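You operate a simulated robot arm through the tools that you are given. There is no shell and no other tool.

The job below is to be done with a simulated robot arm. You get a single attempt, and the scene is never put back.

TASK
Sprinkle the cupcake that the card names twice, box it and lid the box.
Fine: yellow shaker, none beside the cake, shaker back; the other cupcake stays in the holder. Set down upright: yellow sprinkle shaker.

Only the result counts: the job must be done as asked and must still hold three seconds after the hand-in. Knocking over, shifting, dropping, spilling or breaking anything else fails it. A push-on lid holds only when it is set on centred and level and pressed home; a screw cap is set on level and turned clockwise until tight.

THE ROBOT
A 7-joint arm with a two-finger parallel gripper, fixed in place. Base frame: the origin is at the foot of the arm, x ahead of it, y to its left, z up; the work surface is at about z = 850. Readings come in mm, degrees, newtons and seconds.
Its first joint turns from -166.0 to 166.0 degrees. Payload 3.43 kg.
The TCP is the grasp point between the finger pads, 30 mm short of the fingertips. In the tool frame z runs along the fingers and y along their closing line. The gripper opens to 94 mm. The fingers are 28 mm wide and 10 mm thick; the gripper's body (50 by 96 mm) begins 55 mm behind the TCP.
Orientation is told as [roll, pitch, yaw] about the base's x, y, z axes, in that order, counted from this pose: with the fingers straight down and closing along the base's y, the tool's x points along the base's -x, its y along +y and its z along -z.

THE INTERFACE
- The arm moves only by the tool move_arm. Its argument "targets" is a list of rows, each a list of 6 numbers: the shift along the base's x, y, z in mm, then the turn, a rotation vector about the base's x, y, z in degrees. In form: [[dx, dy, dz, wx, wy, wz], ...]. A call has 1 to 20 rows; each row shifts and turns the commanded pose from where the row before left it. "jaw" is the gripper command, from -1 (shut) to 1 (fully open), values between in proportion, set as the call begins (left out, the last holds). A row lasts 0.2 s, in which the tool goes at most 50 mm and 8.6 degrees; a call with a longer step from one row to the next is refused whole, and so is a gripper value outside its range. A pose out of reach is approached as far as the arm can. The call stops where the force on the tool passes 40 N (or 10 N more than at its start, if that is more) or the arm is blocked; 0.2 s more then pass. The fingers move at their own pace (about 45 mm/s each) and stop on an object; they squeeze with about 29 N. The grip force told is the motor's: it shows also when the fingers shut on nothing. Time passes only in rows, and 0.2 s behind the last, so rows that do not move let the fingers close. It gives the time, the measured TCP pose, the force on the tool (base axes), the opening and the grip force at its end, in the units of the frame above (readings bear some noise), with the torque about the TCP (base axes, N m) and any sound that the robot's microphone picked up.
- Cameras (640 x 400 px; columns grow to the right, rows downward): "scene" is fixed at [399.4, -651.3, 1475.4]; the picture's right is [0.97, -0.23, 0.00], its down [-0.19, -0.81, -0.55] and it looks along [0.13, 0.53, -0.84] (base axes); focal length 214 px, centre (320, 200). "wrist" rides on the gripper at [76, 14, -102] in the tool frame; the picture's right is [-0.18, 0.98, 0.00], its down [-0.75, -0.14, -0.64] and it looks along [-0.63, -0.12, 0.77] (tool axes); focal length 243 px, centre (320, 200).
- get_image(camera): a new picture of that camera. It takes no simulated time.
- pixel_to_xyz(camera, pixels): for up to 12 pixels [column, row] of the newest picture of that camera ("zoom" is the newest enlarged one), the place [x, y, z] in the base frame of the surface seen there, good to about 2 mm. It takes no simulated time.
- inspect(camera, box): a new picture of the part [left, top, right, bottom] of that camera's present view, enlarged. It takes no simulated time.
- finish_job(): hands the job in; it is judged then, once.

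Unless the task says otherwise, let go and move clear before handing in.

The tools are called after ">>>" as name(argument=value, ...) on one line, values as JSON. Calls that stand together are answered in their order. move_arm: Moves the arm, as the interface text tells. Its arguments: {"type":"object","properties":{"targets":{"type":"array"},"jaw":{"type":"number"}},"required":["targets"]} The other tools are called the same way: get_image (camera) takes a picture; pixel_to_xyz (camera, pixels) gives the place of the surface under pixels of a picture; inspect (camera, box) takes an enlarged picture of a part of a camera's view; finish_job () hands the job in.

At the start:

```text
time: 0.0
eef_pos: [545.1, -216.3, 1234.9]
tcp_rot: [0.0, 0.1, 0.1]
ft_force: [0.3, -0.2, -0.2]
ft_torque: [0.02, -0.01, 0.02]
width: 93.8
grip_force: 0.1
```

scene: 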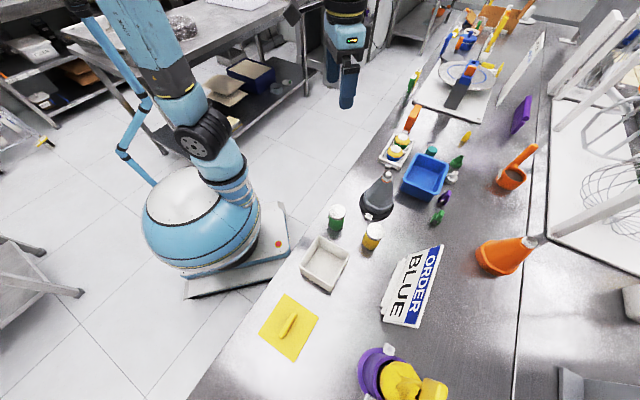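
wrist: 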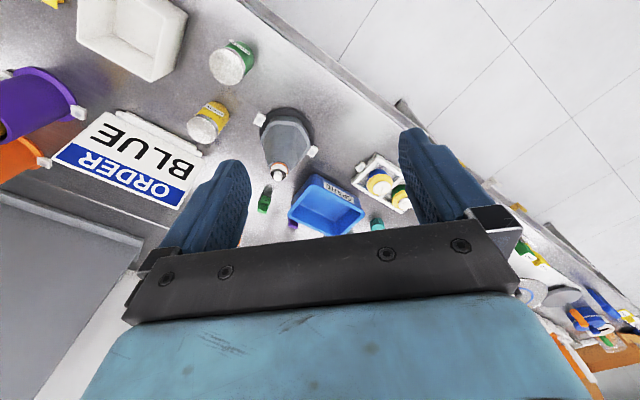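

The scene picture shows an order card reading "ORDER BLUE" near (412,287), the cupcake holder near (397,150), a yellow shaker near (372,237), a green shaker at (337,217), a white box at (324,264) and a yellow lid at (289,327). I'll enlarge these parts first.

>>> inspect(camera="scene", box=[360, 110, 480, 220])

>>> inspect(camera="scene", box=[250, 190, 460, 370])

>>> inspect(camera="wrist", box=[170, 20, 430, 240])

```text
3.64 times, centred on (420, 165) of scene
```

zoom: 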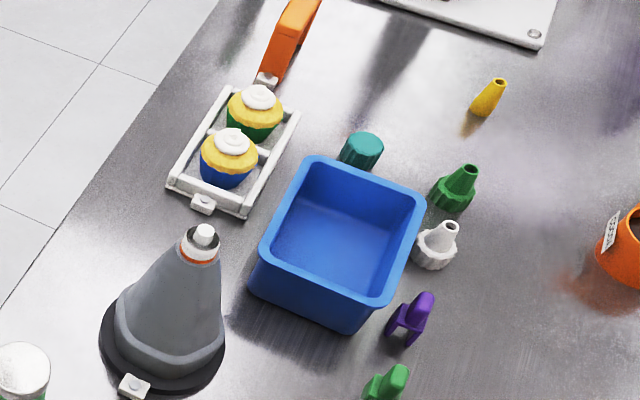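

```text
2.22 times, centred on (355, 280) of scene
```

zoom: 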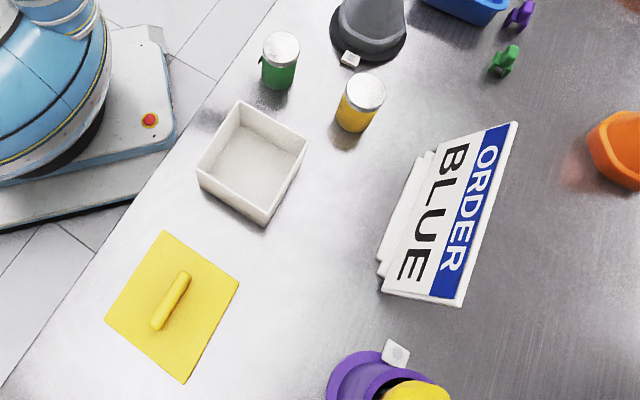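

```text
1.82 times, centred on (300, 130) of wrist
```

zoom: 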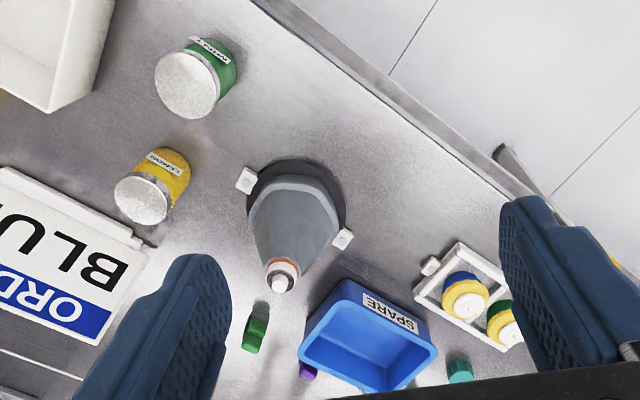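

The blue-wrapped cupcake sits at zoom (229,155), and the card says "BLUE". I'll measure the places of the holder, cupcakes, shakers, box and lid.

>>> get_image(camera="scene")

>>> inspect(camera="scene", box=[370, 120, 430, 175])

```text
taken
```

scene: 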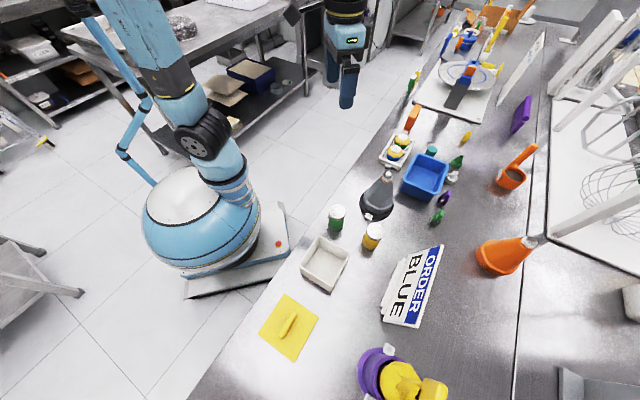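

```text
7.27 times, centred on (400, 148) of scene
```

zoom: 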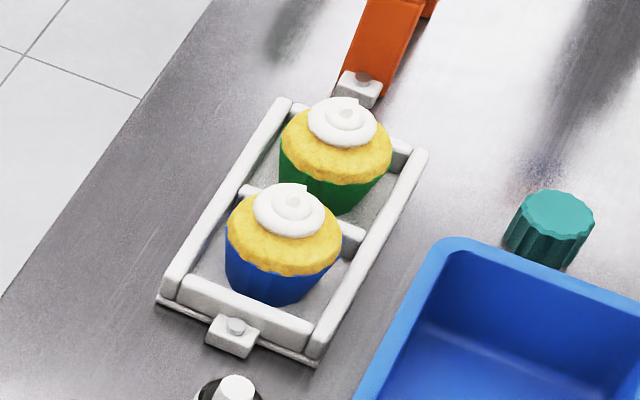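

The zoom shows both cupcakes in the frame holder, the blue one nearer the camera at (285,240). I'll measure its points.

>>> pixel_to_xyz(camera="zoom", pixels=[[290, 202], [345, 112], [285, 262], [270, 290], [230, 235], [340, 240], [170, 285], [318, 350], [425, 155], [283, 100], [235, 325], [360, 80]])

>>> pixel_to_xyz(camera="scene", pixels=[[373, 229], [372, 245], [338, 210], [336, 227], [318, 238], [348, 255], [331, 292], [301, 268], [324, 262], [289, 325], [285, 296], [318, 319]])

```text
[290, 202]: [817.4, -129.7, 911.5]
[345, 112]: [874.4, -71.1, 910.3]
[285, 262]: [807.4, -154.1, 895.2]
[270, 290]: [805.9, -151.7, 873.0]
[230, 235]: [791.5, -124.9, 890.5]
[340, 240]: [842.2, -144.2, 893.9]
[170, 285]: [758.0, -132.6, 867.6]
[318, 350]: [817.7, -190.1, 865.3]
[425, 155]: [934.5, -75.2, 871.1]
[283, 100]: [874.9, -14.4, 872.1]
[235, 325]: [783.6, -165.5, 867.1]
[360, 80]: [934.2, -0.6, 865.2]
```

```text
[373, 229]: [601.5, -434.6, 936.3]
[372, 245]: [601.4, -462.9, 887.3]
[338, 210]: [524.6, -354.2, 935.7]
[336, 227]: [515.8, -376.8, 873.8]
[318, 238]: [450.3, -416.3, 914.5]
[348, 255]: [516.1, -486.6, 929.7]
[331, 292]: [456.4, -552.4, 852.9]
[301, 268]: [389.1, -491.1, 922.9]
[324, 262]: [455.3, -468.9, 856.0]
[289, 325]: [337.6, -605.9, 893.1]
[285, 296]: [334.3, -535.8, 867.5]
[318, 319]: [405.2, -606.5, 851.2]
```

The blue cupcake's centre is near (817,-131), the yellow shaker near (601,-440) and the box near (452,-484). Next I'll measure the neighbouring objects and zoom on the shakers, box and lid.

>>> pixel_to_xyz(camera="scene", pixels=[[389, 175], [377, 205], [365, 202], [392, 202], [366, 219], [423, 160], [405, 168], [437, 195], [411, 285], [443, 247], [385, 318], [388, 348]])

>>> inspect(camera="scene", box=[315, 195, 395, 255])

```text
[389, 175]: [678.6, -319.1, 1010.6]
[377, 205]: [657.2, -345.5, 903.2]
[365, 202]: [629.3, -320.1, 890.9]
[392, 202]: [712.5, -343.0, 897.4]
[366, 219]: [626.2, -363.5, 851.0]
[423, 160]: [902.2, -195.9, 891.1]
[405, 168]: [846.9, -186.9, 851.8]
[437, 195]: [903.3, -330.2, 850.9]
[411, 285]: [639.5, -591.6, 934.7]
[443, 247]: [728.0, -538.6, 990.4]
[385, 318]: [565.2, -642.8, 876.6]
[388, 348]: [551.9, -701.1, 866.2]
```

```text
6.67 times, centred on (355, 225) of scene
```

zoom: 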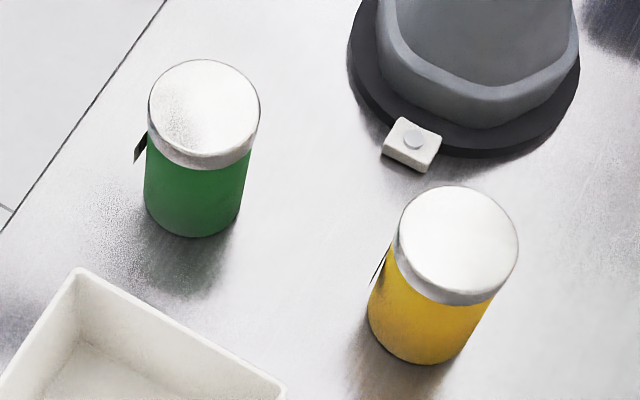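

The zoom shows the yellow shaker's cap around (458,240) and the green one's cap at (205,110). I'll measure their rims and bases.

>>> pixel_to_xyz(camera="zoom", pixels=[[458, 240], [405, 240], [512, 240], [458, 192], [458, 282], [400, 330], [430, 310], [385, 265], [375, 320], [460, 320], [205, 110], [195, 200]])

>>> pixel_to_xyz(camera="scene", pixels=[[383, 180], [389, 172], [395, 178], [378, 215], [361, 205], [394, 213], [366, 217], [388, 193], [370, 190]])

```text
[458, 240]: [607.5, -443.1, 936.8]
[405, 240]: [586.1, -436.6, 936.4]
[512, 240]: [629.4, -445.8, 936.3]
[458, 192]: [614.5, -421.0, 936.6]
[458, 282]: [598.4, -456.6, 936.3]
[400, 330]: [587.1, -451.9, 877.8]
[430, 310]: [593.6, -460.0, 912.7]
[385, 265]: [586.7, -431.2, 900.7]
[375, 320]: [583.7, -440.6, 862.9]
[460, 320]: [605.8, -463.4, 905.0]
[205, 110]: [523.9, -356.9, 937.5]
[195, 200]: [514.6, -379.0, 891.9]
```

```text
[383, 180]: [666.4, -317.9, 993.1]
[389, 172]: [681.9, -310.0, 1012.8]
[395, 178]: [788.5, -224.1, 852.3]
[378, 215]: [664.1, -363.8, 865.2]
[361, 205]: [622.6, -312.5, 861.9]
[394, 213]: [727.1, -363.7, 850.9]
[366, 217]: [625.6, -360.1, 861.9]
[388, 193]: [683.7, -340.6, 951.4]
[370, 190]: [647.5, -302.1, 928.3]
```

The shakers' rims are at z≈936, with the yellow axis near (606,-440) and the green shaker just in front of it. I'll bring the wrist camera over the box and lid side, turned -45° about z, for a closer look.

>>> move_arm(targets=[[-32, -28, 0, 0, 0, -5.6], [-32, -28, 0, 0, 0, -5.6], [-32, -28, 0, 0, 0, -5.6], [-32, -28, 0, 0, 0, -5.6], [-32, -28, -20, 0, 0, -5.6], [-32, -28, -30, 0, 0, -5.6], [-32, -28, -30, 0, 0, -5.6], [-32, -28, -30, 0, 0, -5.8]], jaw=0.5)

>>> get_image(camera="wrist")

>>> get_image(camera="scene")

```text
refused: row 6 steps farther than a row can; nothing moved
```

```text
taken
```

wrist: 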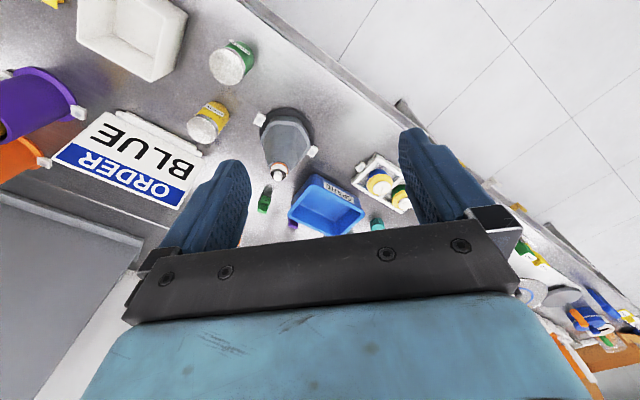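

```text
taken
```

scene: 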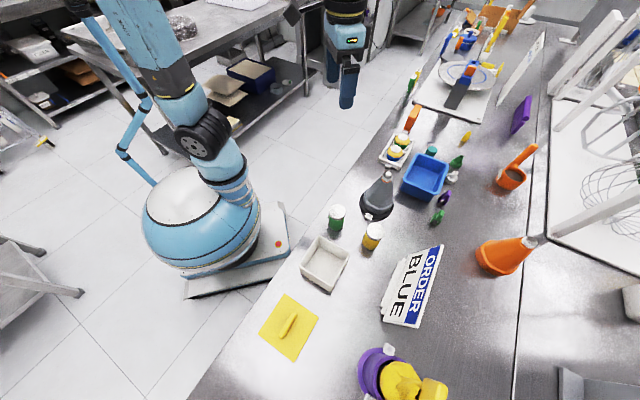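

The move was refused because row 6 was slightly longer than 50 mm, and nothing moved. I'll resend it with shorter steps.

>>> move_arm(targets=[[-26, -23, -10, 0, 0, -4.5], [-26, -23, -10, 0, 0, -4.5], [-26, -23, -10, 0, 0, -4.5], [-26, -23, -10, 0, 0, -4.5], [-26, -23, -15, 0, 0, -4.5], [-26, -23, -15, 0, 0, -4.5], [-26, -23, -15, 0, 0, -4.5], [-26, -23, -15, 0, 0, -4.5], [-26, -23, -15, 0, 0, -4.5], [-26, -23, -15, 0, 0, -4.5]], jaw=0.5)

>>> get_image(camera="wrist")

>>> get_image(camera="scene")

```text
time: 2.2
eef_pos: [286.8, -447.0, 1105.8]
tcp_rot: [0.1, 0.0, -45.0]
ft_force: [-0.7, -0.2, -0.5]
ft_torque: [-0.01, 0.02, -0.02]
width: 70.3
grip_force: 0.1
```

```text
taken
```

wrist: 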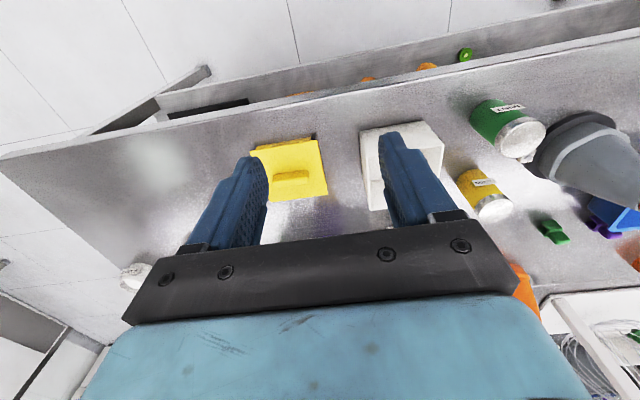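

```text
taken
```

scene: 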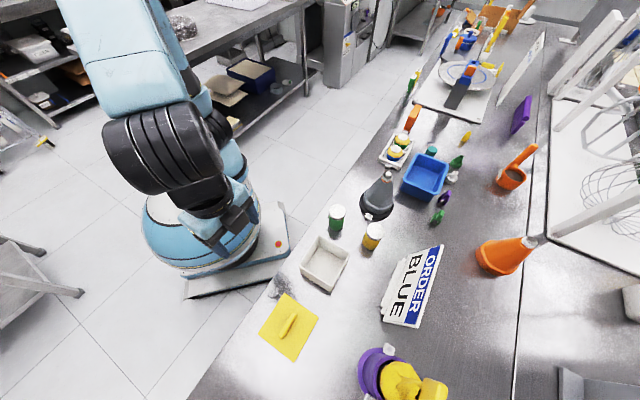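

The wrist picture now shows the lid at (290,170), the box at (405,160), and the yellow shaker at (485,195). I'll zoom in and measure.

>>> inspect(camera="wrist", box=[440, 80, 580, 230])

>>> inspect(camera="wrist", box=[240, 110, 460, 220])

>>> inspect(camera="scene", box=[255, 225, 355, 365])

```text
2.67 times, centred on (510, 155) of wrist
```

zoom: 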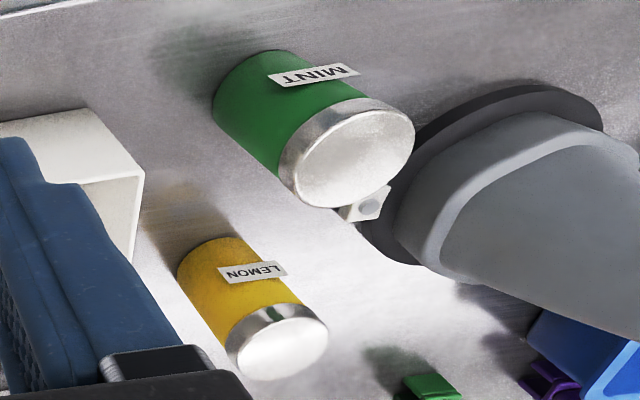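

```text
2.91 times, centred on (350, 165) of wrist
```

zoom: 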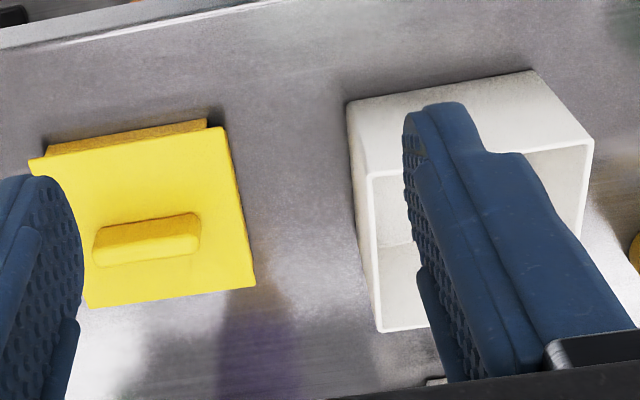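

```text
2.86 times, centred on (305, 295) of scene
```

zoom: 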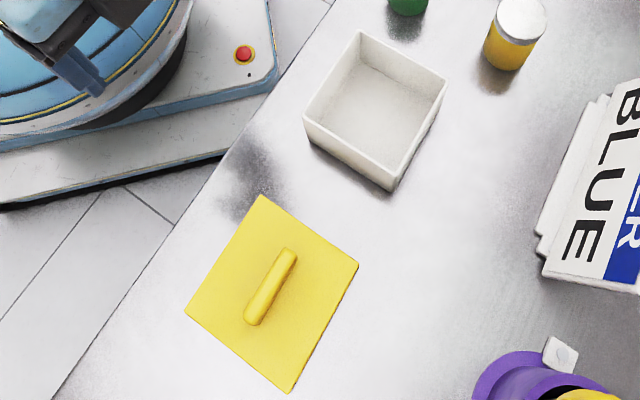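

The lid's four corners and handle and the box's rim are clear in this scene zoom; I'll measure them.

>>> pixel_to_xyz(camera="zoom", pixels=[[262, 198], [356, 266], [289, 388], [188, 311], [288, 254], [253, 317], [271, 284], [245, 250], [310, 320], [220, 320], [325, 255], [270, 360]])

>>> pixel_to_xyz(camera="zoom", pixels=[[360, 33], [444, 79], [391, 187], [306, 117], [402, 58], [415, 135], [347, 152], [333, 75], [370, 110], [390, 75], [340, 110], [385, 150]])

```text
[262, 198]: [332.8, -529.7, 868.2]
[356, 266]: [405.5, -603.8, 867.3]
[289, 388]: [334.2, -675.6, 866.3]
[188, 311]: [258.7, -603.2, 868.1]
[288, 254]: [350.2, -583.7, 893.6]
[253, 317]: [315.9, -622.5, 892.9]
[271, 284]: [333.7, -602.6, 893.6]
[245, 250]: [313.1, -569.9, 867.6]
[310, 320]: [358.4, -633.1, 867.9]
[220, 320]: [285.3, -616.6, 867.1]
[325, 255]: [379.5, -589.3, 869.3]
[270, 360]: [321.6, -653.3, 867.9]
```

```text
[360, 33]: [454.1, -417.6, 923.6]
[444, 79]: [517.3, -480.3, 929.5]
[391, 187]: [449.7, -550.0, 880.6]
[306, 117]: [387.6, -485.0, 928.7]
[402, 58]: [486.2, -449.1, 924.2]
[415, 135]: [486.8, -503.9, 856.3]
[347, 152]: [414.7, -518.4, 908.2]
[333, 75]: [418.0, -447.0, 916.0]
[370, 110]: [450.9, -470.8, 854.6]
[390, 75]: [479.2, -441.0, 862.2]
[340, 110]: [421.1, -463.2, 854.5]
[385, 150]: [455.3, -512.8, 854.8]
```

The lid is about 103 mm square, centred at (333,-603) with a handle along the table edge. The box is about 92 mm square, centred at (452,-483), with its rim at z≈929. I'll move left to the open spot between the cone and the holder, staying high, and test tilting the tool towards horizontal there.

>>> move_arm(targets=[[36.6, 26.2, 6, 0, 0, 0], [36.6, 26.2, 6, 0, 0, 0], [36.6, 26.2, 6, 0, 0, 0], [36.6, 26.2, 6, 0, 0, 0], [36.6, 26.2, 6, 0, 0, 0], [36.6, 26.2, 6, 0, 0, 0], [36.6, 26.2, 6, 0, 0, 0], [36.6, 26.2, 6, 0, 0, 0], [36.6, 26.2, 6, 0, 0, 0], [36.6, 26.2, 6, 0, 0, 0], [36.6, 26.2, 6, 0, 0, 0]])

>>> get_image(camera="wrist")

>>> get_image(camera="scene")

```text
time: 4.6
eef_pos: [688.2, -157.2, 1170.4]
tcp_rot: [0.0, 0.1, -45.0]
ft_force: [-0.2, 0.0, -0.6]
ft_torque: [0.06, -0.01, 0.0]
width: 70.7
grip_force: 0.1
```

```text
taken
```

wrist: 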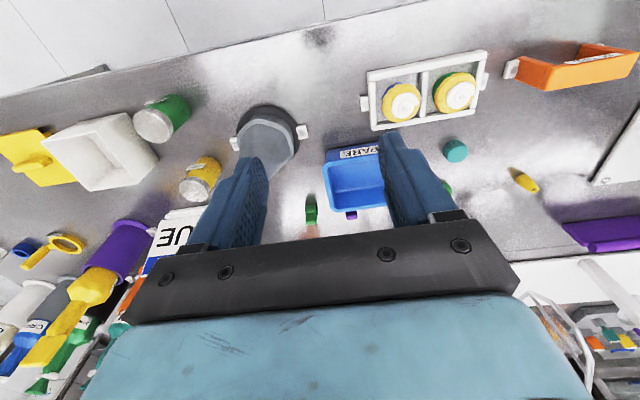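

```text
taken
```

scene: 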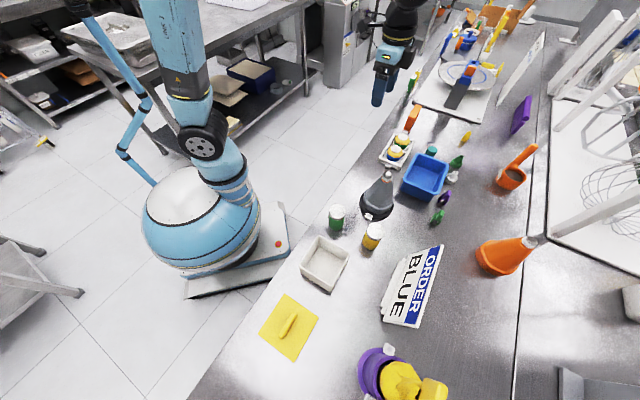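

The wrist view shows both cupcakes from above, at (403,100) and (455,90). I'll zoom on them and measure the table edge and the free spot.

>>> inspect(camera="wrist", box=[350, 40, 510, 140])

>>> pixel_to_xyz(camera="wrist", pixels=[[401, 100], [456, 91], [335, 95], [320, 60], [300, 35], [250, 55], [362, 105], [309, 213], [330, 160], [455, 150], [345, 152], [385, 148]])

```text
4.00 times, centred on (430, 90) of wrist
```

zoom: 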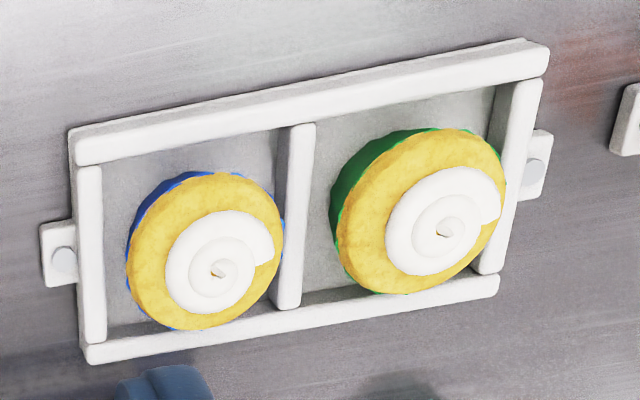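

```text
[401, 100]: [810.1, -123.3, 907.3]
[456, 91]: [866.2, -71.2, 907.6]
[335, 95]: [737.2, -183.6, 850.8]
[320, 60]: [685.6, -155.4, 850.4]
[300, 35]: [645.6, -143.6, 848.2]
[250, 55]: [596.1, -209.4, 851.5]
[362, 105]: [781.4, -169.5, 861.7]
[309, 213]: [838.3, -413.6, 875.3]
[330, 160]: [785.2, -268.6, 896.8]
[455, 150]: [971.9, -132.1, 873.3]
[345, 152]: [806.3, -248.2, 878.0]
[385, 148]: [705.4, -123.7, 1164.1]
```

The zoom shows the blue cake's frosting tip at (217,270) and its crown edges. I'll measure the crown, frosting and holder walls.

>>> pixel_to_xyz(camera="zoom", pixels=[[217, 268], [132, 255], [278, 225], [215, 178], [195, 325], [170, 262], [258, 252], [215, 215], [205, 308], [92, 260], [290, 220], [170, 140]])

>>> pixel_to_xyz(camera="zoom", pixels=[[442, 232], [342, 235], [498, 170], [430, 137], [405, 285], [150, 340], [75, 145], [540, 50], [100, 350], [490, 285], [62, 260], [240, 170]])

```text
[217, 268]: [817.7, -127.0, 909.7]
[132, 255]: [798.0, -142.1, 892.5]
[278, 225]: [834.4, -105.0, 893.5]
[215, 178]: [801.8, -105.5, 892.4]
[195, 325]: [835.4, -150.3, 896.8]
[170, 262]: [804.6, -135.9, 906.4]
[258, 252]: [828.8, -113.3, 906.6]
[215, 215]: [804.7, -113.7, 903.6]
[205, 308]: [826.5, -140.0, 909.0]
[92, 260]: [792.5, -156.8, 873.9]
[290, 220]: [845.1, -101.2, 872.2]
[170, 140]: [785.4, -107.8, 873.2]
```

```text
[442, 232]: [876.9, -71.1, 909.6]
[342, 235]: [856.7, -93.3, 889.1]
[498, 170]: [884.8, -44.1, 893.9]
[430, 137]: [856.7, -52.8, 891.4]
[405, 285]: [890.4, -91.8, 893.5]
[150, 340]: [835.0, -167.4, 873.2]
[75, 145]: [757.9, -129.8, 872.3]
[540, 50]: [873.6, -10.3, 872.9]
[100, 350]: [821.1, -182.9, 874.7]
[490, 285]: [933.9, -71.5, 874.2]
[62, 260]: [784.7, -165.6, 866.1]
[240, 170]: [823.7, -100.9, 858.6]
```

The blue cake's centre is near (817,-128) with a crown radius of about 28 mm and the holder walls at z≈873. Now I'll tilt the tool 70° forward (about -t) here at z=1170 to see how the wrist behaves.

>>> move_arm(targets=[[0, 0, 0, -5.5, -5.5, 0], [0, 0, 0, -5.5, -5.5, 0], [0, 0, 0, -5.5, -5.5, 0], [0, 0, 0, -5.5, -5.5, 0], [0, 0, 0, -5.5, -5.5, 0], [0, 0, 0, -5.5, -5.5, 0], [0, 0, 0, -5.5, -5.5, 0], [0, 0, 0, -5.5, -5.5, 0], [0, 0, 0, -5.5, -5.5, 0]])

>>> get_image(camera="scene")

>>> pixel_to_xyz(camera="scene", pixels=[[340, 60], [390, 60]])

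```text
time: 6.6
eef_pos: [687.5, -157.6, 1171.3]
tcp_rot: [0.1, -69.9, -45.0]
ft_force: [-0.2, 0.5, -0.9]
ft_torque: [-0.01, 0.01, 0.02]
width: 70.3
grip_force: 0.0
```

```text
taken
```

scene: 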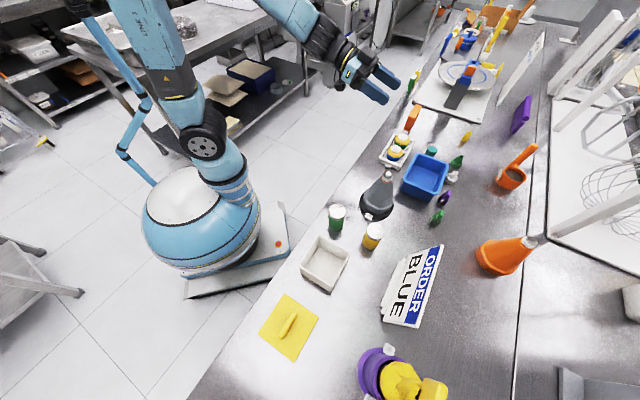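

```text
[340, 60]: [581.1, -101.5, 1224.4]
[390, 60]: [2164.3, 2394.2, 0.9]
```

The tool reached the 70° tilt at z=1171. I'll zoom on the wrist to see its shape and clearance.

>>> inspect(camera="scene", box=[160, 0, 420, 200])

>>> pixel_to_xyz(camera="scene", pixels=[[300, 20], [330, 30], [345, 85], [360, 90], [365, 75], [318, 50], [325, 65], [207, 147], [150, 20]])

```text
2.00 times, centred on (290, 100) of scene
```

zoom: 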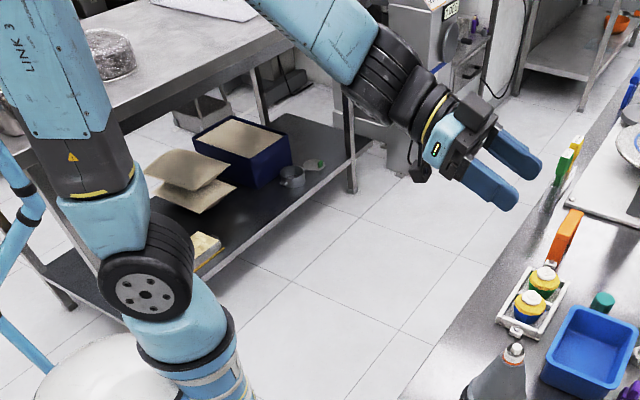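

```text
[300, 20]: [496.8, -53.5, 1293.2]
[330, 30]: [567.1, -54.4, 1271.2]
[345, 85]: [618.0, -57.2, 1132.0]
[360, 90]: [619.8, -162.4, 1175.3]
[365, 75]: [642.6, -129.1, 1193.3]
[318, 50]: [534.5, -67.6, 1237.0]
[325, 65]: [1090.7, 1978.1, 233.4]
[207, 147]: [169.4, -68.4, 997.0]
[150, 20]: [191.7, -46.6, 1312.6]
```

The wrist is in line and the forearm comes from above, but tilted this way the camera rides below the tool. I'll test rolling about the tool axis by +170° in free air to find the range of the last joint.

>>> move_arm(targets=[[0, 0, 0, 5.64, -5.64, -2.91], [0, 0, 0, 5.64, -5.64, -2.91], [0, 0, 0, 5.64, -5.64, -2.91], [0, 0, 0, 5.64, -5.64, -2.91], [0, 0, 0, 5.64, -5.64, -2.91], [0, 0, 0, 5.64, -5.64, -2.91], [0, 0, 0, 5.64, -5.64, -2.91], [0, 0, 0, 5.64, -5.64, -2.91], [0, 0, 0, 5.64, -5.64, -2.91], [0, 0, 0, 5.64, -5.64, -2.91]])

>>> inspect(camera="scene", box=[160, 0, 420, 200])

```text
time: 9.0
eef_pos: [509.1, -381.6, 1258.3]
tcp_rot: [78.8, -21.1, -166.6]
ft_force: [0.5, -0.8, -0.3]
ft_torque: [0.02, -0.01, 0.05]
width: 70.4
grip_force: 0.0
out of reach, approached as far as the arm can: row 6, 7, 8
stopped in row 10: the arm was blocked; the commanded pose is now the measured one
```

```text
2.00 times, centred on (290, 100) of scene
```

zoom: 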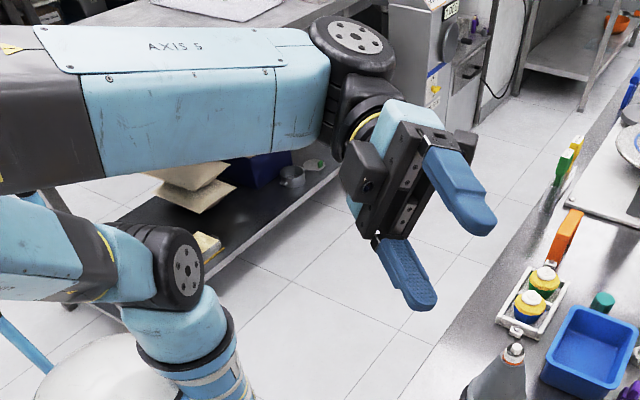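

The roll hit a joint limit after about 45° and the arm swung to (509,-382,1258), high and clear of everything. I'll roll back the other way in small steps and check.

>>> move_arm(targets=[[0, 0, 0, -1.3, 8.0, 1.5], [0, 0, 0, -1.3, 8.0, 1.5], [0, 0, 0, -1.3, 8.0, 1.5], [0, 0, 0, -1.3, 8.0, 1.5], [0, 0, 0, -1.3, 8.0, 1.5]])

>>> inspect(camera="scene", box=[0, 0, 420, 260])

```text
time: 10.2
eef_pos: [510.8, -380.0, 1257.7]
tcp_rot: [67.7, -61.0, -151.0]
ft_force: [-0.5, -0.7, 0.2]
ft_torque: [-0.02, 0.0, 0.0]
width: 70.7
grip_force: 0.1
```

```text
1.52 times, centred on (210, 130) of scene
```

zoom: 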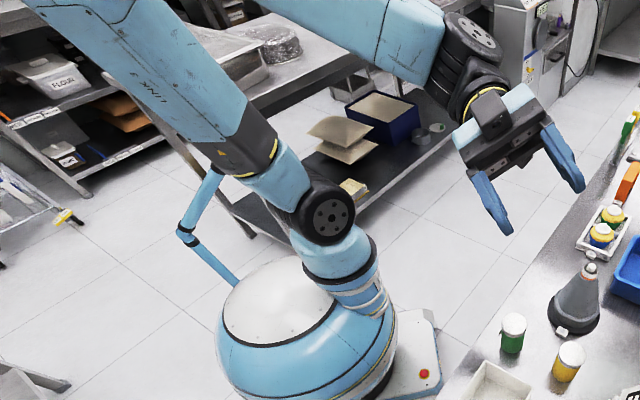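

It follows cleanly again with the arm high. I'll keep rolling the same way to find how much room there is in this direction.

>>> move_arm(targets=[[0, 0, 0, -1.3, 8.0, 1.5], [0, 0, 0, -1.3, 8.0, 1.5], [0, 0, 0, -1.3, 8.0, 1.5], [0, 0, 0, -1.3, 8.0, 1.5], [0, 0, 0, -1.3, 8.0, 1.5]])

>>> inspect(camera="scene", box=[0, 0, 420, 260])

```text
time: 11.4
eef_pos: [509.5, -380.6, 1258.2]
tcp_rot: [-52.5, -72.5, -27.0]
ft_force: [-0.8, -0.5, 0.8]
ft_torque: [0.01, -0.01, -0.03]
width: 70.4
grip_force: 0.1
```

```text
1.52 times, centred on (210, 130) of scene
```

zoom: 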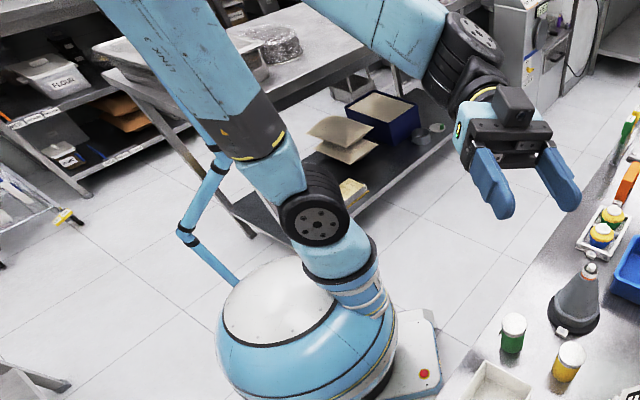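

The roll works freely in this direction. I'll take a wrist picture to see whether the camera is above or below the tool in this pose.

>>> get_image(camera="wrist")

>>> get_image(camera="scene")

>>> pixel_to_xyz(camera="scene", pixels=[[338, 65], [335, 90], [365, 120], [320, 130], [310, 75]])

```text
taken
```

wrist: 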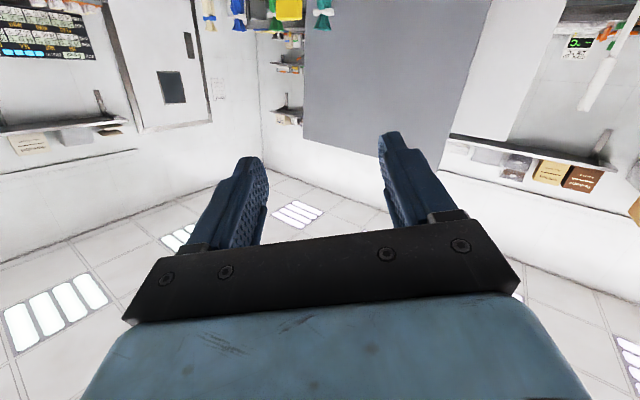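

```text
taken
```

scene: 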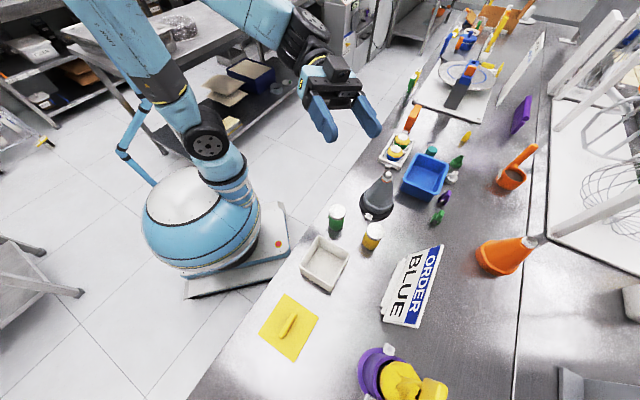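

```text
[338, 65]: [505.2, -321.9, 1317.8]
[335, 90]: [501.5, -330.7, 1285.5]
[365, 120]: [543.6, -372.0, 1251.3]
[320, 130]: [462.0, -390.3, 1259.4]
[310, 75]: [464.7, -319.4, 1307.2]
```

The wrist camera is looking up from the underside here, while the black block sits on top. I'll keep rolling in this same direction in free air to confirm a half turn is possible.

>>> move_arm(targets=[[0, 0, 0, -1.3, 8.0, 1.5], [0, 0, 0, -1.3, 8.0, 1.5], [0, 0, 0, -1.3, 8.0, 1.5], [0, 0, 0, -1.3, 8.0, 1.5], [0, 0, 0, -1.3, 8.0, 1.5], [0, 0, 0, -1.3, 8.0, 1.5], [0, 0, 0, -1.3, 8.0, 1.5], [0, 0, 0, -1.3, 8.0, 1.5], [0, 0, 0, -1.3, 8.0, 1.5], [0, 0, 0, -1.3, 8.0, 1.5]])

>>> inspect(camera="scene", box=[0, 0, 420, 260])

```text
time: 13.6
eef_pos: [510.0, -380.8, 1257.9]
tcp_rot: [-79.6, 6.5, 10.3]
ft_force: [-1.0, 0.4, 0.6]
ft_torque: [0.0, -0.03, 0.0]
width: 70.8
grip_force: 0.1
```

```text
1.52 times, centred on (210, 130) of scene
```

zoom: 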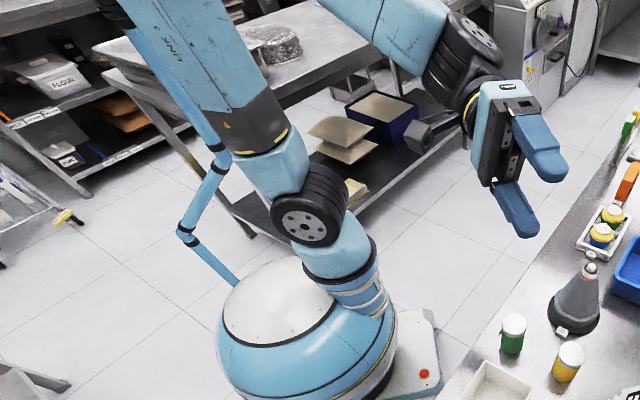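

The roll is holding position well at about -90°. I'll continue to a full half turn.

>>> move_arm(targets=[[0, 0, 0, -1.3, 8.0, 1.5], [0, 0, 0, -1.3, 8.0, 1.5], [0, 0, 0, -1.3, 8.0, 1.5], [0, 0, 0, -1.3, 8.0, 1.5], [0, 0, 0, -1.3, 8.0, 1.5], [0, 0, 0, -1.3, 8.0, 1.5], [0, 0, 0, -1.3, 8.0, 1.5], [0, 0, 0, -1.3, 8.0, 1.5], [0, 0, 0, -1.3, 8.0, 1.5], [0, 0, 0, -1.3, 8.0, 1.5]])

>>> inspect(camera="scene", box=[0, 0, 420, 260])

>>> get_image(camera="wrist")

```text
time: 15.8
eef_pos: [510.6, -380.8, 1257.6]
tcp_rot: [-6.0, 79.6, 93.3]
ft_force: [-0.2, 0.3, 0.0]
ft_torque: [-0.02, 0.01, -0.06]
width: 70.7
grip_force: 0.1
```

```text
1.52 times, centred on (210, 130) of scene
```

zoom: 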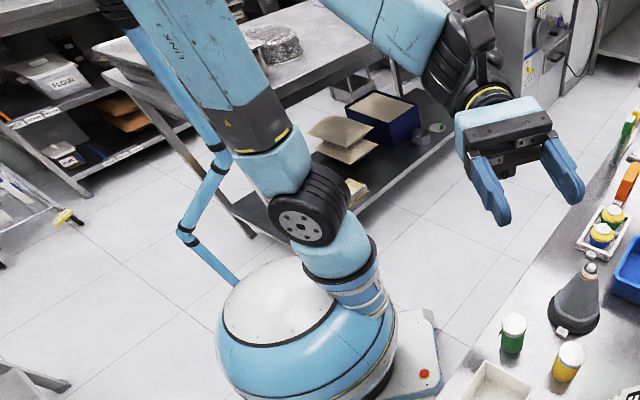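

```text
taken
```

wrist: 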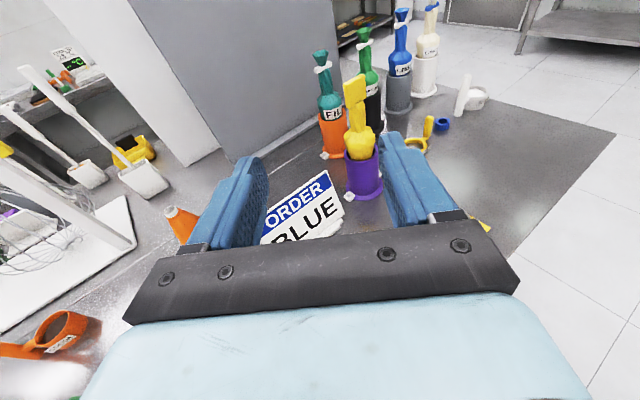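

The full half turn works in this direction, so I'll pour with this roll and grasp with the original one. I'll roll back now, then tilt the tool down again while moving above the yellow shaker at (606,-440).

>>> move_arm(targets=[[0, 0, 0, 1.3, -8.0, -1.5], [0, 0, 0, 1.3, -8.0, -1.5], [0, 0, 0, 1.3, -8.0, -1.5], [0, 0, 0, 1.3, -8.0, -1.5], [0, 0, 0, 1.3, -8.0, -1.5], [0, 0, 0, 1.3, -8.0, -1.5], [0, 0, 0, 1.3, -8.0, -1.5], [0, 0, 0, 1.3, -8.0, -1.5], [0, 0, 0, 1.3, -8.0, -1.5], [0, 0, 0, 1.3, -8.0, -1.5], [0, 0, 0, 1.3, -8.0, -1.5], [0, 0, 0, 1.3, -8.0, -1.5], [0, 0, 0, 1.3, -8.0, -1.5], [0, 0, 0, 1.3, -8.0, -1.5], [0, 0, 0, 1.3, -8.0, -1.5], [0, 0, 0, 1.3, -8.0, -1.5], [0, 0, 0, 1.3, -8.0, -1.5], [0, 0, 0, 1.3, -8.0, -1.5], [0, 0, 0, 1.3, -8.0, -1.5], [0, 0, 0, 1.3, -8.0, -1.5]])

```text
time: 20.0
eef_pos: [510.1, -381.5, 1258.4]
tcp_rot: [-52.0, -72.7, -27.6]
ft_force: [-0.1, 0.2, 0.5]
ft_torque: [0.02, -0.03, -0.03]
width: 70.3
grip_force: 0.1
```

The tool is back at its original roll. Now I'll tilt it down to yaw -45° while moving over the yellow shaker.

>>> move_arm(targets=[[9.6, -5.9, -10, 7.51, 2.76, 1.81], [9.6, -5.9, -10, 7.51, 2.76, 1.81], [9.6, -5.9, -10, 7.51, 2.76, 1.81], [9.6, -5.9, -10, 7.51, 2.76, 1.81], [9.6, -5.9, -10, 7.51, 2.76, 1.81], [9.6, -5.9, -10, 7.51, 2.76, 1.81], [9.6, -5.9, -10, 7.51, 2.76, 1.81], [9.6, -5.9, -10, 7.51, 2.76, 1.81], [9.6, -5.9, -10, 7.51, 2.76, 1.81], [9.6, -5.9, -10, 7.51, 2.76, 1.81]])

>>> get_image(camera="wrist")

>>> get_image(camera="scene")

```text
time: 22.2
eef_pos: [606.4, -438.3, 1160.5]
tcp_rot: [0.0, 0.2, -45.1]
ft_force: [0.0, 0.5, -0.6]
ft_torque: [-0.05, -0.02, 0.01]
width: 70.4
grip_force: 0.2
```

```text
taken
```

wrist: 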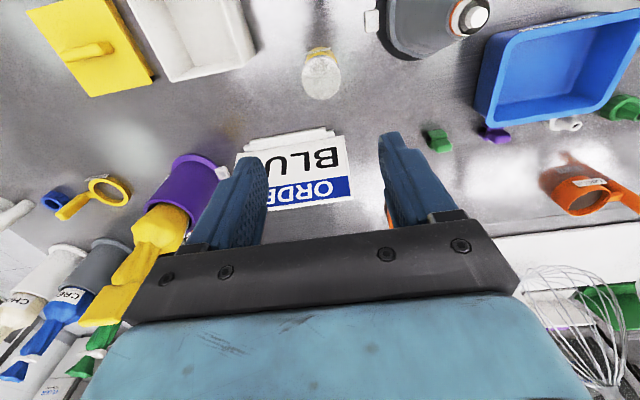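

```text
taken
```

scene: 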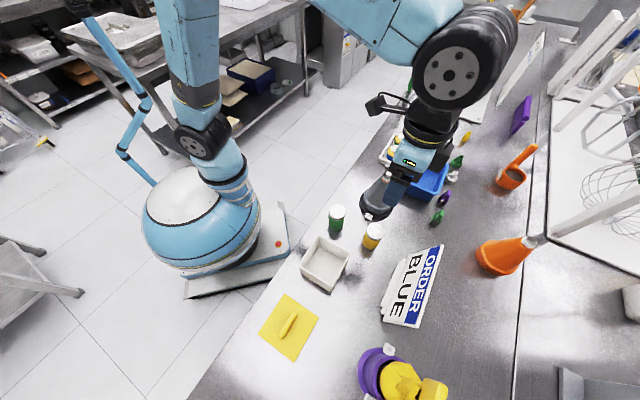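

The yellow shaker's cap is at (321,77) in the wrist view. I'll zoom in and measure its rim for the exact axis.

>>> inspect(camera="wrist", box=[270, 20, 370, 120])

```text
4.00 times, centred on (320, 70) of wrist
```

zoom: 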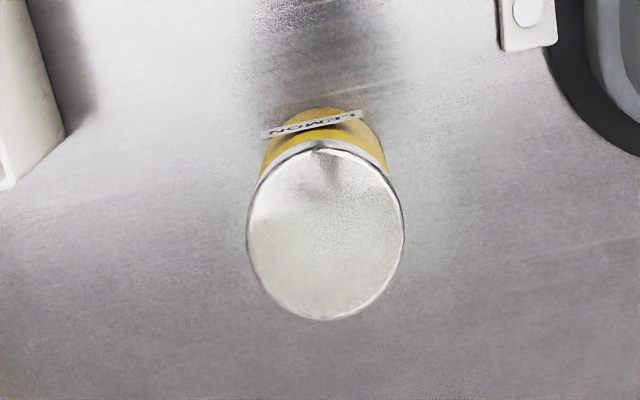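

>>> pixel_to_xyz(camera="zoom", pixels=[[252, 235], [401, 230], [325, 157], [328, 316], [325, 235], [275, 175], [378, 175], [275, 295], [380, 295], [315, 120], [20, 100], [530, 30]])

```text
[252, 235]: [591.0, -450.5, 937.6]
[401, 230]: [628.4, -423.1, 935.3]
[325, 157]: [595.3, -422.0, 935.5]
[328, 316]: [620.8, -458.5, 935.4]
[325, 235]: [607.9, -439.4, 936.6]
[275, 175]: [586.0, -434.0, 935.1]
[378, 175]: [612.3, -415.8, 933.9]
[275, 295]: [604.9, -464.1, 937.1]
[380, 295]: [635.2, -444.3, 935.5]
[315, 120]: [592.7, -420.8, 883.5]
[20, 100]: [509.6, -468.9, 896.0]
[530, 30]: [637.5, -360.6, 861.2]
```

The shaker's axis works out at about (608,-440), with a 46 mm cap topping out at z≈936. I'll descend to z≈985 above it and check alignment.

>>> move_arm(targets=[[0.8, -0.8, -44, 0, 0, 0], [0.8, -0.9, -44, 0, 0, 0], [0, 0, -44, 0, 0, 0], [0, 0, -43, 0, 0, 0]])

>>> get_image(camera="wrist")

>>> inspect(camera="scene", box=[300, 140, 460, 260])

```text
time: 23.2
eef_pos: [607.7, -442.3, 982.9]
tcp_rot: [-0.1, 0.3, -45.0]
ft_force: [-0.1, 0.6, 0.3]
ft_torque: [0.01, -0.02, -0.01]
width: 70.5
grip_force: 0.0
```

```text
taken
```

wrist: 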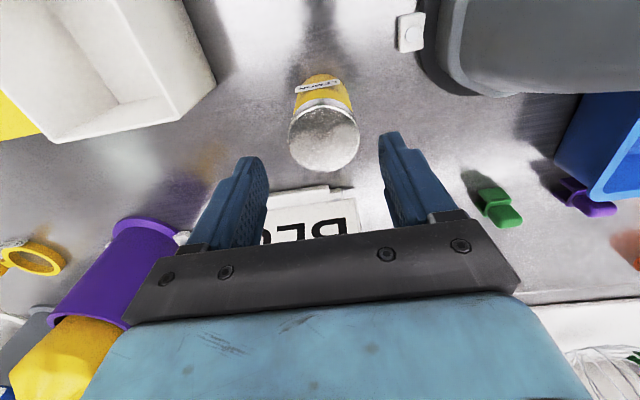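

```text
3.33 times, centred on (380, 200) of scene
```

zoom: 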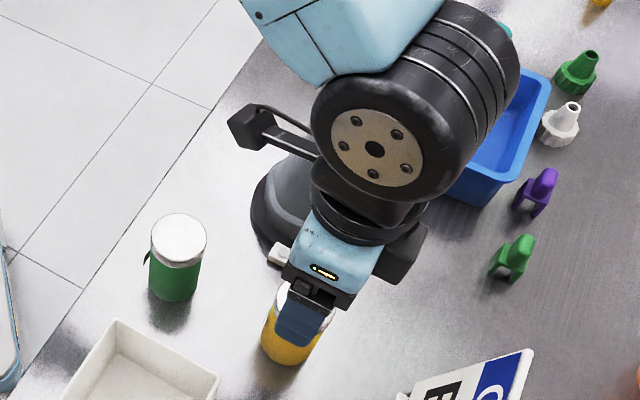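

The shaker is centred between the fingers at (323,135). I'll descend to z≈900 and check before closing.

>>> move_arm(targets=[[0.3, 2.0, -28, 0, 0, 0], [0, 0, -28, 0, 0, 0], [0, 0, -26, 0, 0, 0]])

>>> get_image(camera="wrist")

```text
time: 24.0
eef_pos: [608.3, -438.1, 900.5]
tcp_rot: [-0.2, 0.2, -45.1]
ft_force: [0.5, 0.1, -0.2]
ft_torque: [0.01, 0.0, 0.01]
width: 70.7
grip_force: 0.1
```

```text
taken
```

wrist: 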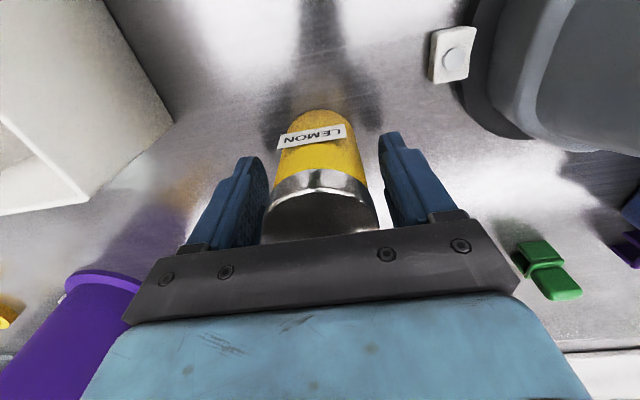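

The shaker body stands between the pads, with the cap below the palm. I'll close the gripper on it.

>>> move_arm(targets=[[0, 0, 0, 0, 0, 0], [0, 0, 0, 0, 0, 0], [0, 0, 0, 0, 0, 0], [0, 0, 0, 0, 0, 0], [0, 0, 0, 0, 0, 0]], jaw=-1)

>>> get_image(camera="wrist")

```text
time: 25.2
eef_pos: [607.5, -438.6, 901.5]
tcp_rot: [-0.2, 0.3, -45.1]
ft_force: [0.1, -0.4, -0.7]
ft_torque: [-0.02, -0.04, -0.02]
width: 49.0
grip_force: 28.4
```

```text
taken
```

wrist: 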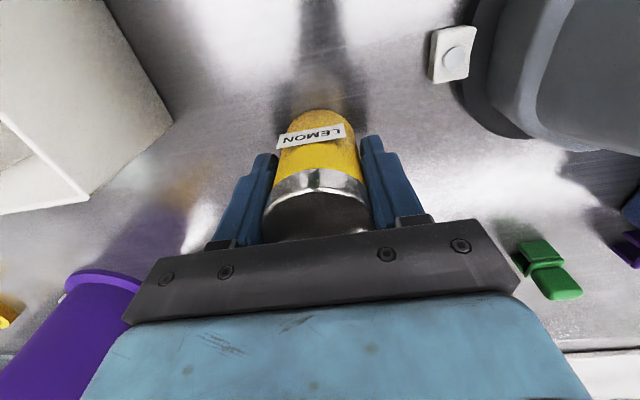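

The fingers hold the shaker at a width of 49 mm with 28 N. I'll lift it straight up well above the cone's height and check it.

>>> move_arm(targets=[[0, 0, 15, 0, 0, 0], [0, 0, 35, 0, 0, 0], [0, 0, 40, 0, 0, 0], [0, 0, 40, 0, 0, 0], [0, 0, 40, 0, 0, 0], [0, 0, 40, 0, 0, 0]])

>>> get_image(camera="wrist")

>>> get_image(camera="scene")

```text
time: 26.6
eef_pos: [607.3, -438.9, 1111.6]
tcp_rot: [-0.1, 0.3, -45.1]
ft_force: [0.7, -0.3, -1.2]
ft_torque: [0.02, 0.02, 0.01]
width: 48.8
grip_force: 28.8
```

```text
taken
```

wrist: 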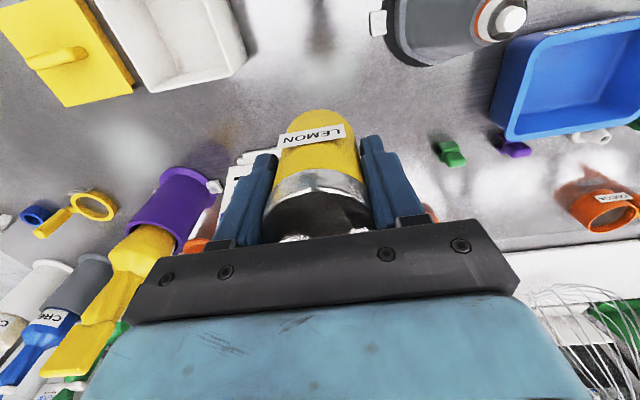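

```text
taken
```

scene: 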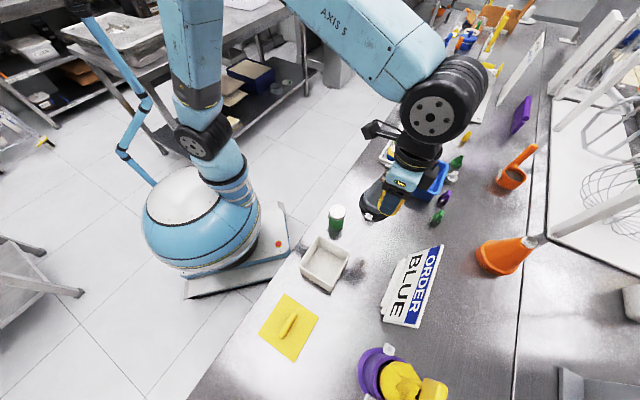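

The shaker hangs straight in the grip at z=1111, with its bottom well above the cone. I'll carry it over to the open spot at about (715,-183).

>>> move_arm(targets=[[15.4, 36.6, 3, 0, 0, 0], [15.4, 36.6, 3, 0, 0, 0], [15.4, 36.6, 3, 0, 0, 0], [15.4, 36.6, 0, 0, 0, 0], [15.4, 36.6, 0, 0, 0, 0], [15.4, 36.6, 0, 0, 0, 0], [15.4, 36.6, 0, 0, 0, 0]])

>>> get_image(camera="wrist")

>>> get_image(camera="scene")

```text
time: 28.2
eef_pos: [716.4, -183.4, 1120.8]
tcp_rot: [-0.2, 0.2, -45.0]
ft_force: [0.9, -0.3, -0.5]
ft_torque: [0.03, 0.01, -0.01]
width: 49.3
grip_force: 29.3
```

```text
taken
```

wrist: 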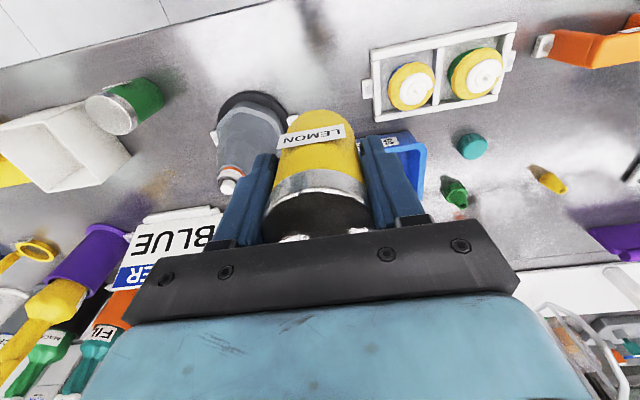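

```text
taken
```

scene: 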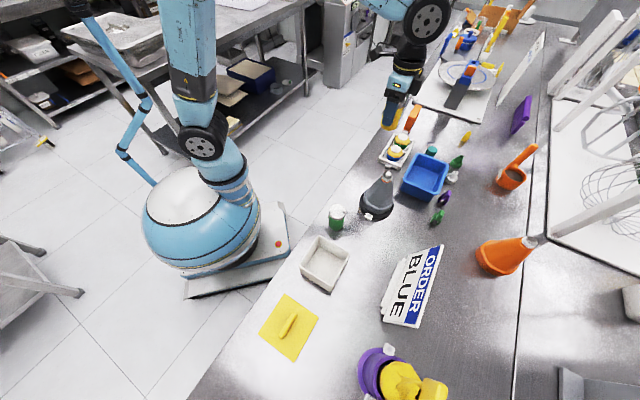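

The spot below is clear of the cone and holder. I'll lower the shaker to just above the table first.

>>> move_arm(targets=[[-0.5, 0, -40, 0, 0, 0], [-0.5, 0, -40, 0, 0, 0], [0, 0, -40, 0, 0, 0], [0, 0, -40, 0, 0, 0], [0, 0, -35, 0, 0, 0], [0, 0, -12, 0, 0, 0]])

>>> get_image(camera="wrist")

>>> inspect(camera="scene", box=[320, 80, 480, 240])

```text
time: 29.6
eef_pos: [714.2, -181.9, 913.2]
tcp_rot: [-0.1, 0.2, -45.1]
ft_force: [0.2, 0.1, 0.4]
ft_torque: [0.0, -0.01, 0.02]
width: 48.8
grip_force: 29.3
```

```text
taken
```

wrist: 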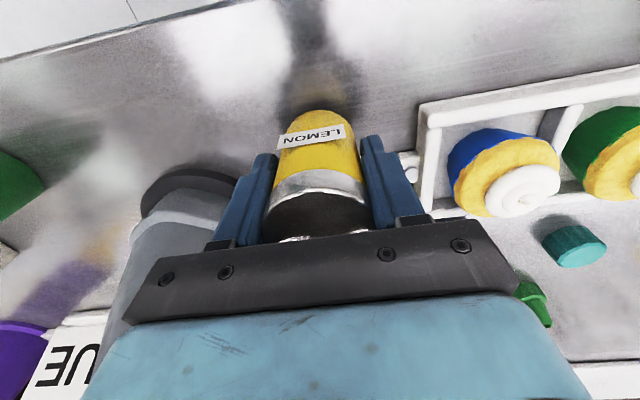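

```text
2.50 times, centred on (400, 160) of scene
```

zoom: 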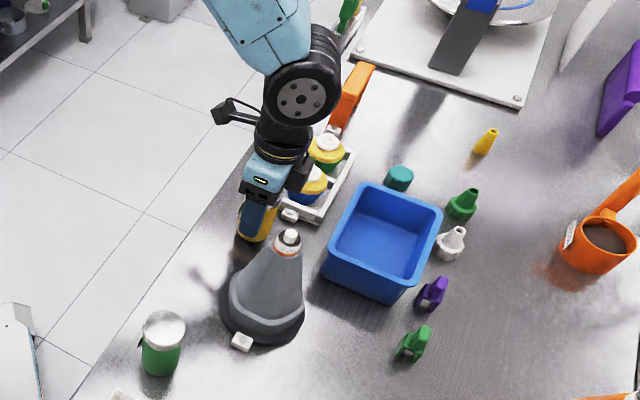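

The shaker is 12 mm above the table with clear gaps either side. I'll lower it gently to contact.

>>> move_arm(targets=[[0, 0, -6, 0, 0, 0], [0, 0, -3, 0, 0, 0], [0, 0, -1.5, 0, 0, 0], [0, 0, -1, 0, 0, 0], [0, 0, 0, 0, 0, 0]])

```text
time: 30.8
eef_pos: [715.9, -182.3, 901.0]
tcp_rot: [-0.1, 0.2, -45.2]
ft_force: [-0.4, 0.9, -0.2]
ft_torque: [0.03, -0.02, 0.03]
width: 48.9
grip_force: 29.6
```

There's no contact force yet at z=901. I'll go down in half-millimetre steps.

>>> move_arm(targets=[[0, 0, -0.5, 0, 0, 0], [0, 0, -0.5, 0, 0, 0], [0, 0, 0, 0, 0, 0]])

```text
time: 31.6
eef_pos: [715.7, -182.4, 901.0]
tcp_rot: [0.0, 0.1, -45.1]
ft_force: [1.6, -0.8, 8.3]
ft_torque: [0.08, -0.04, -0.01]
width: 48.8
grip_force: 28.6
```

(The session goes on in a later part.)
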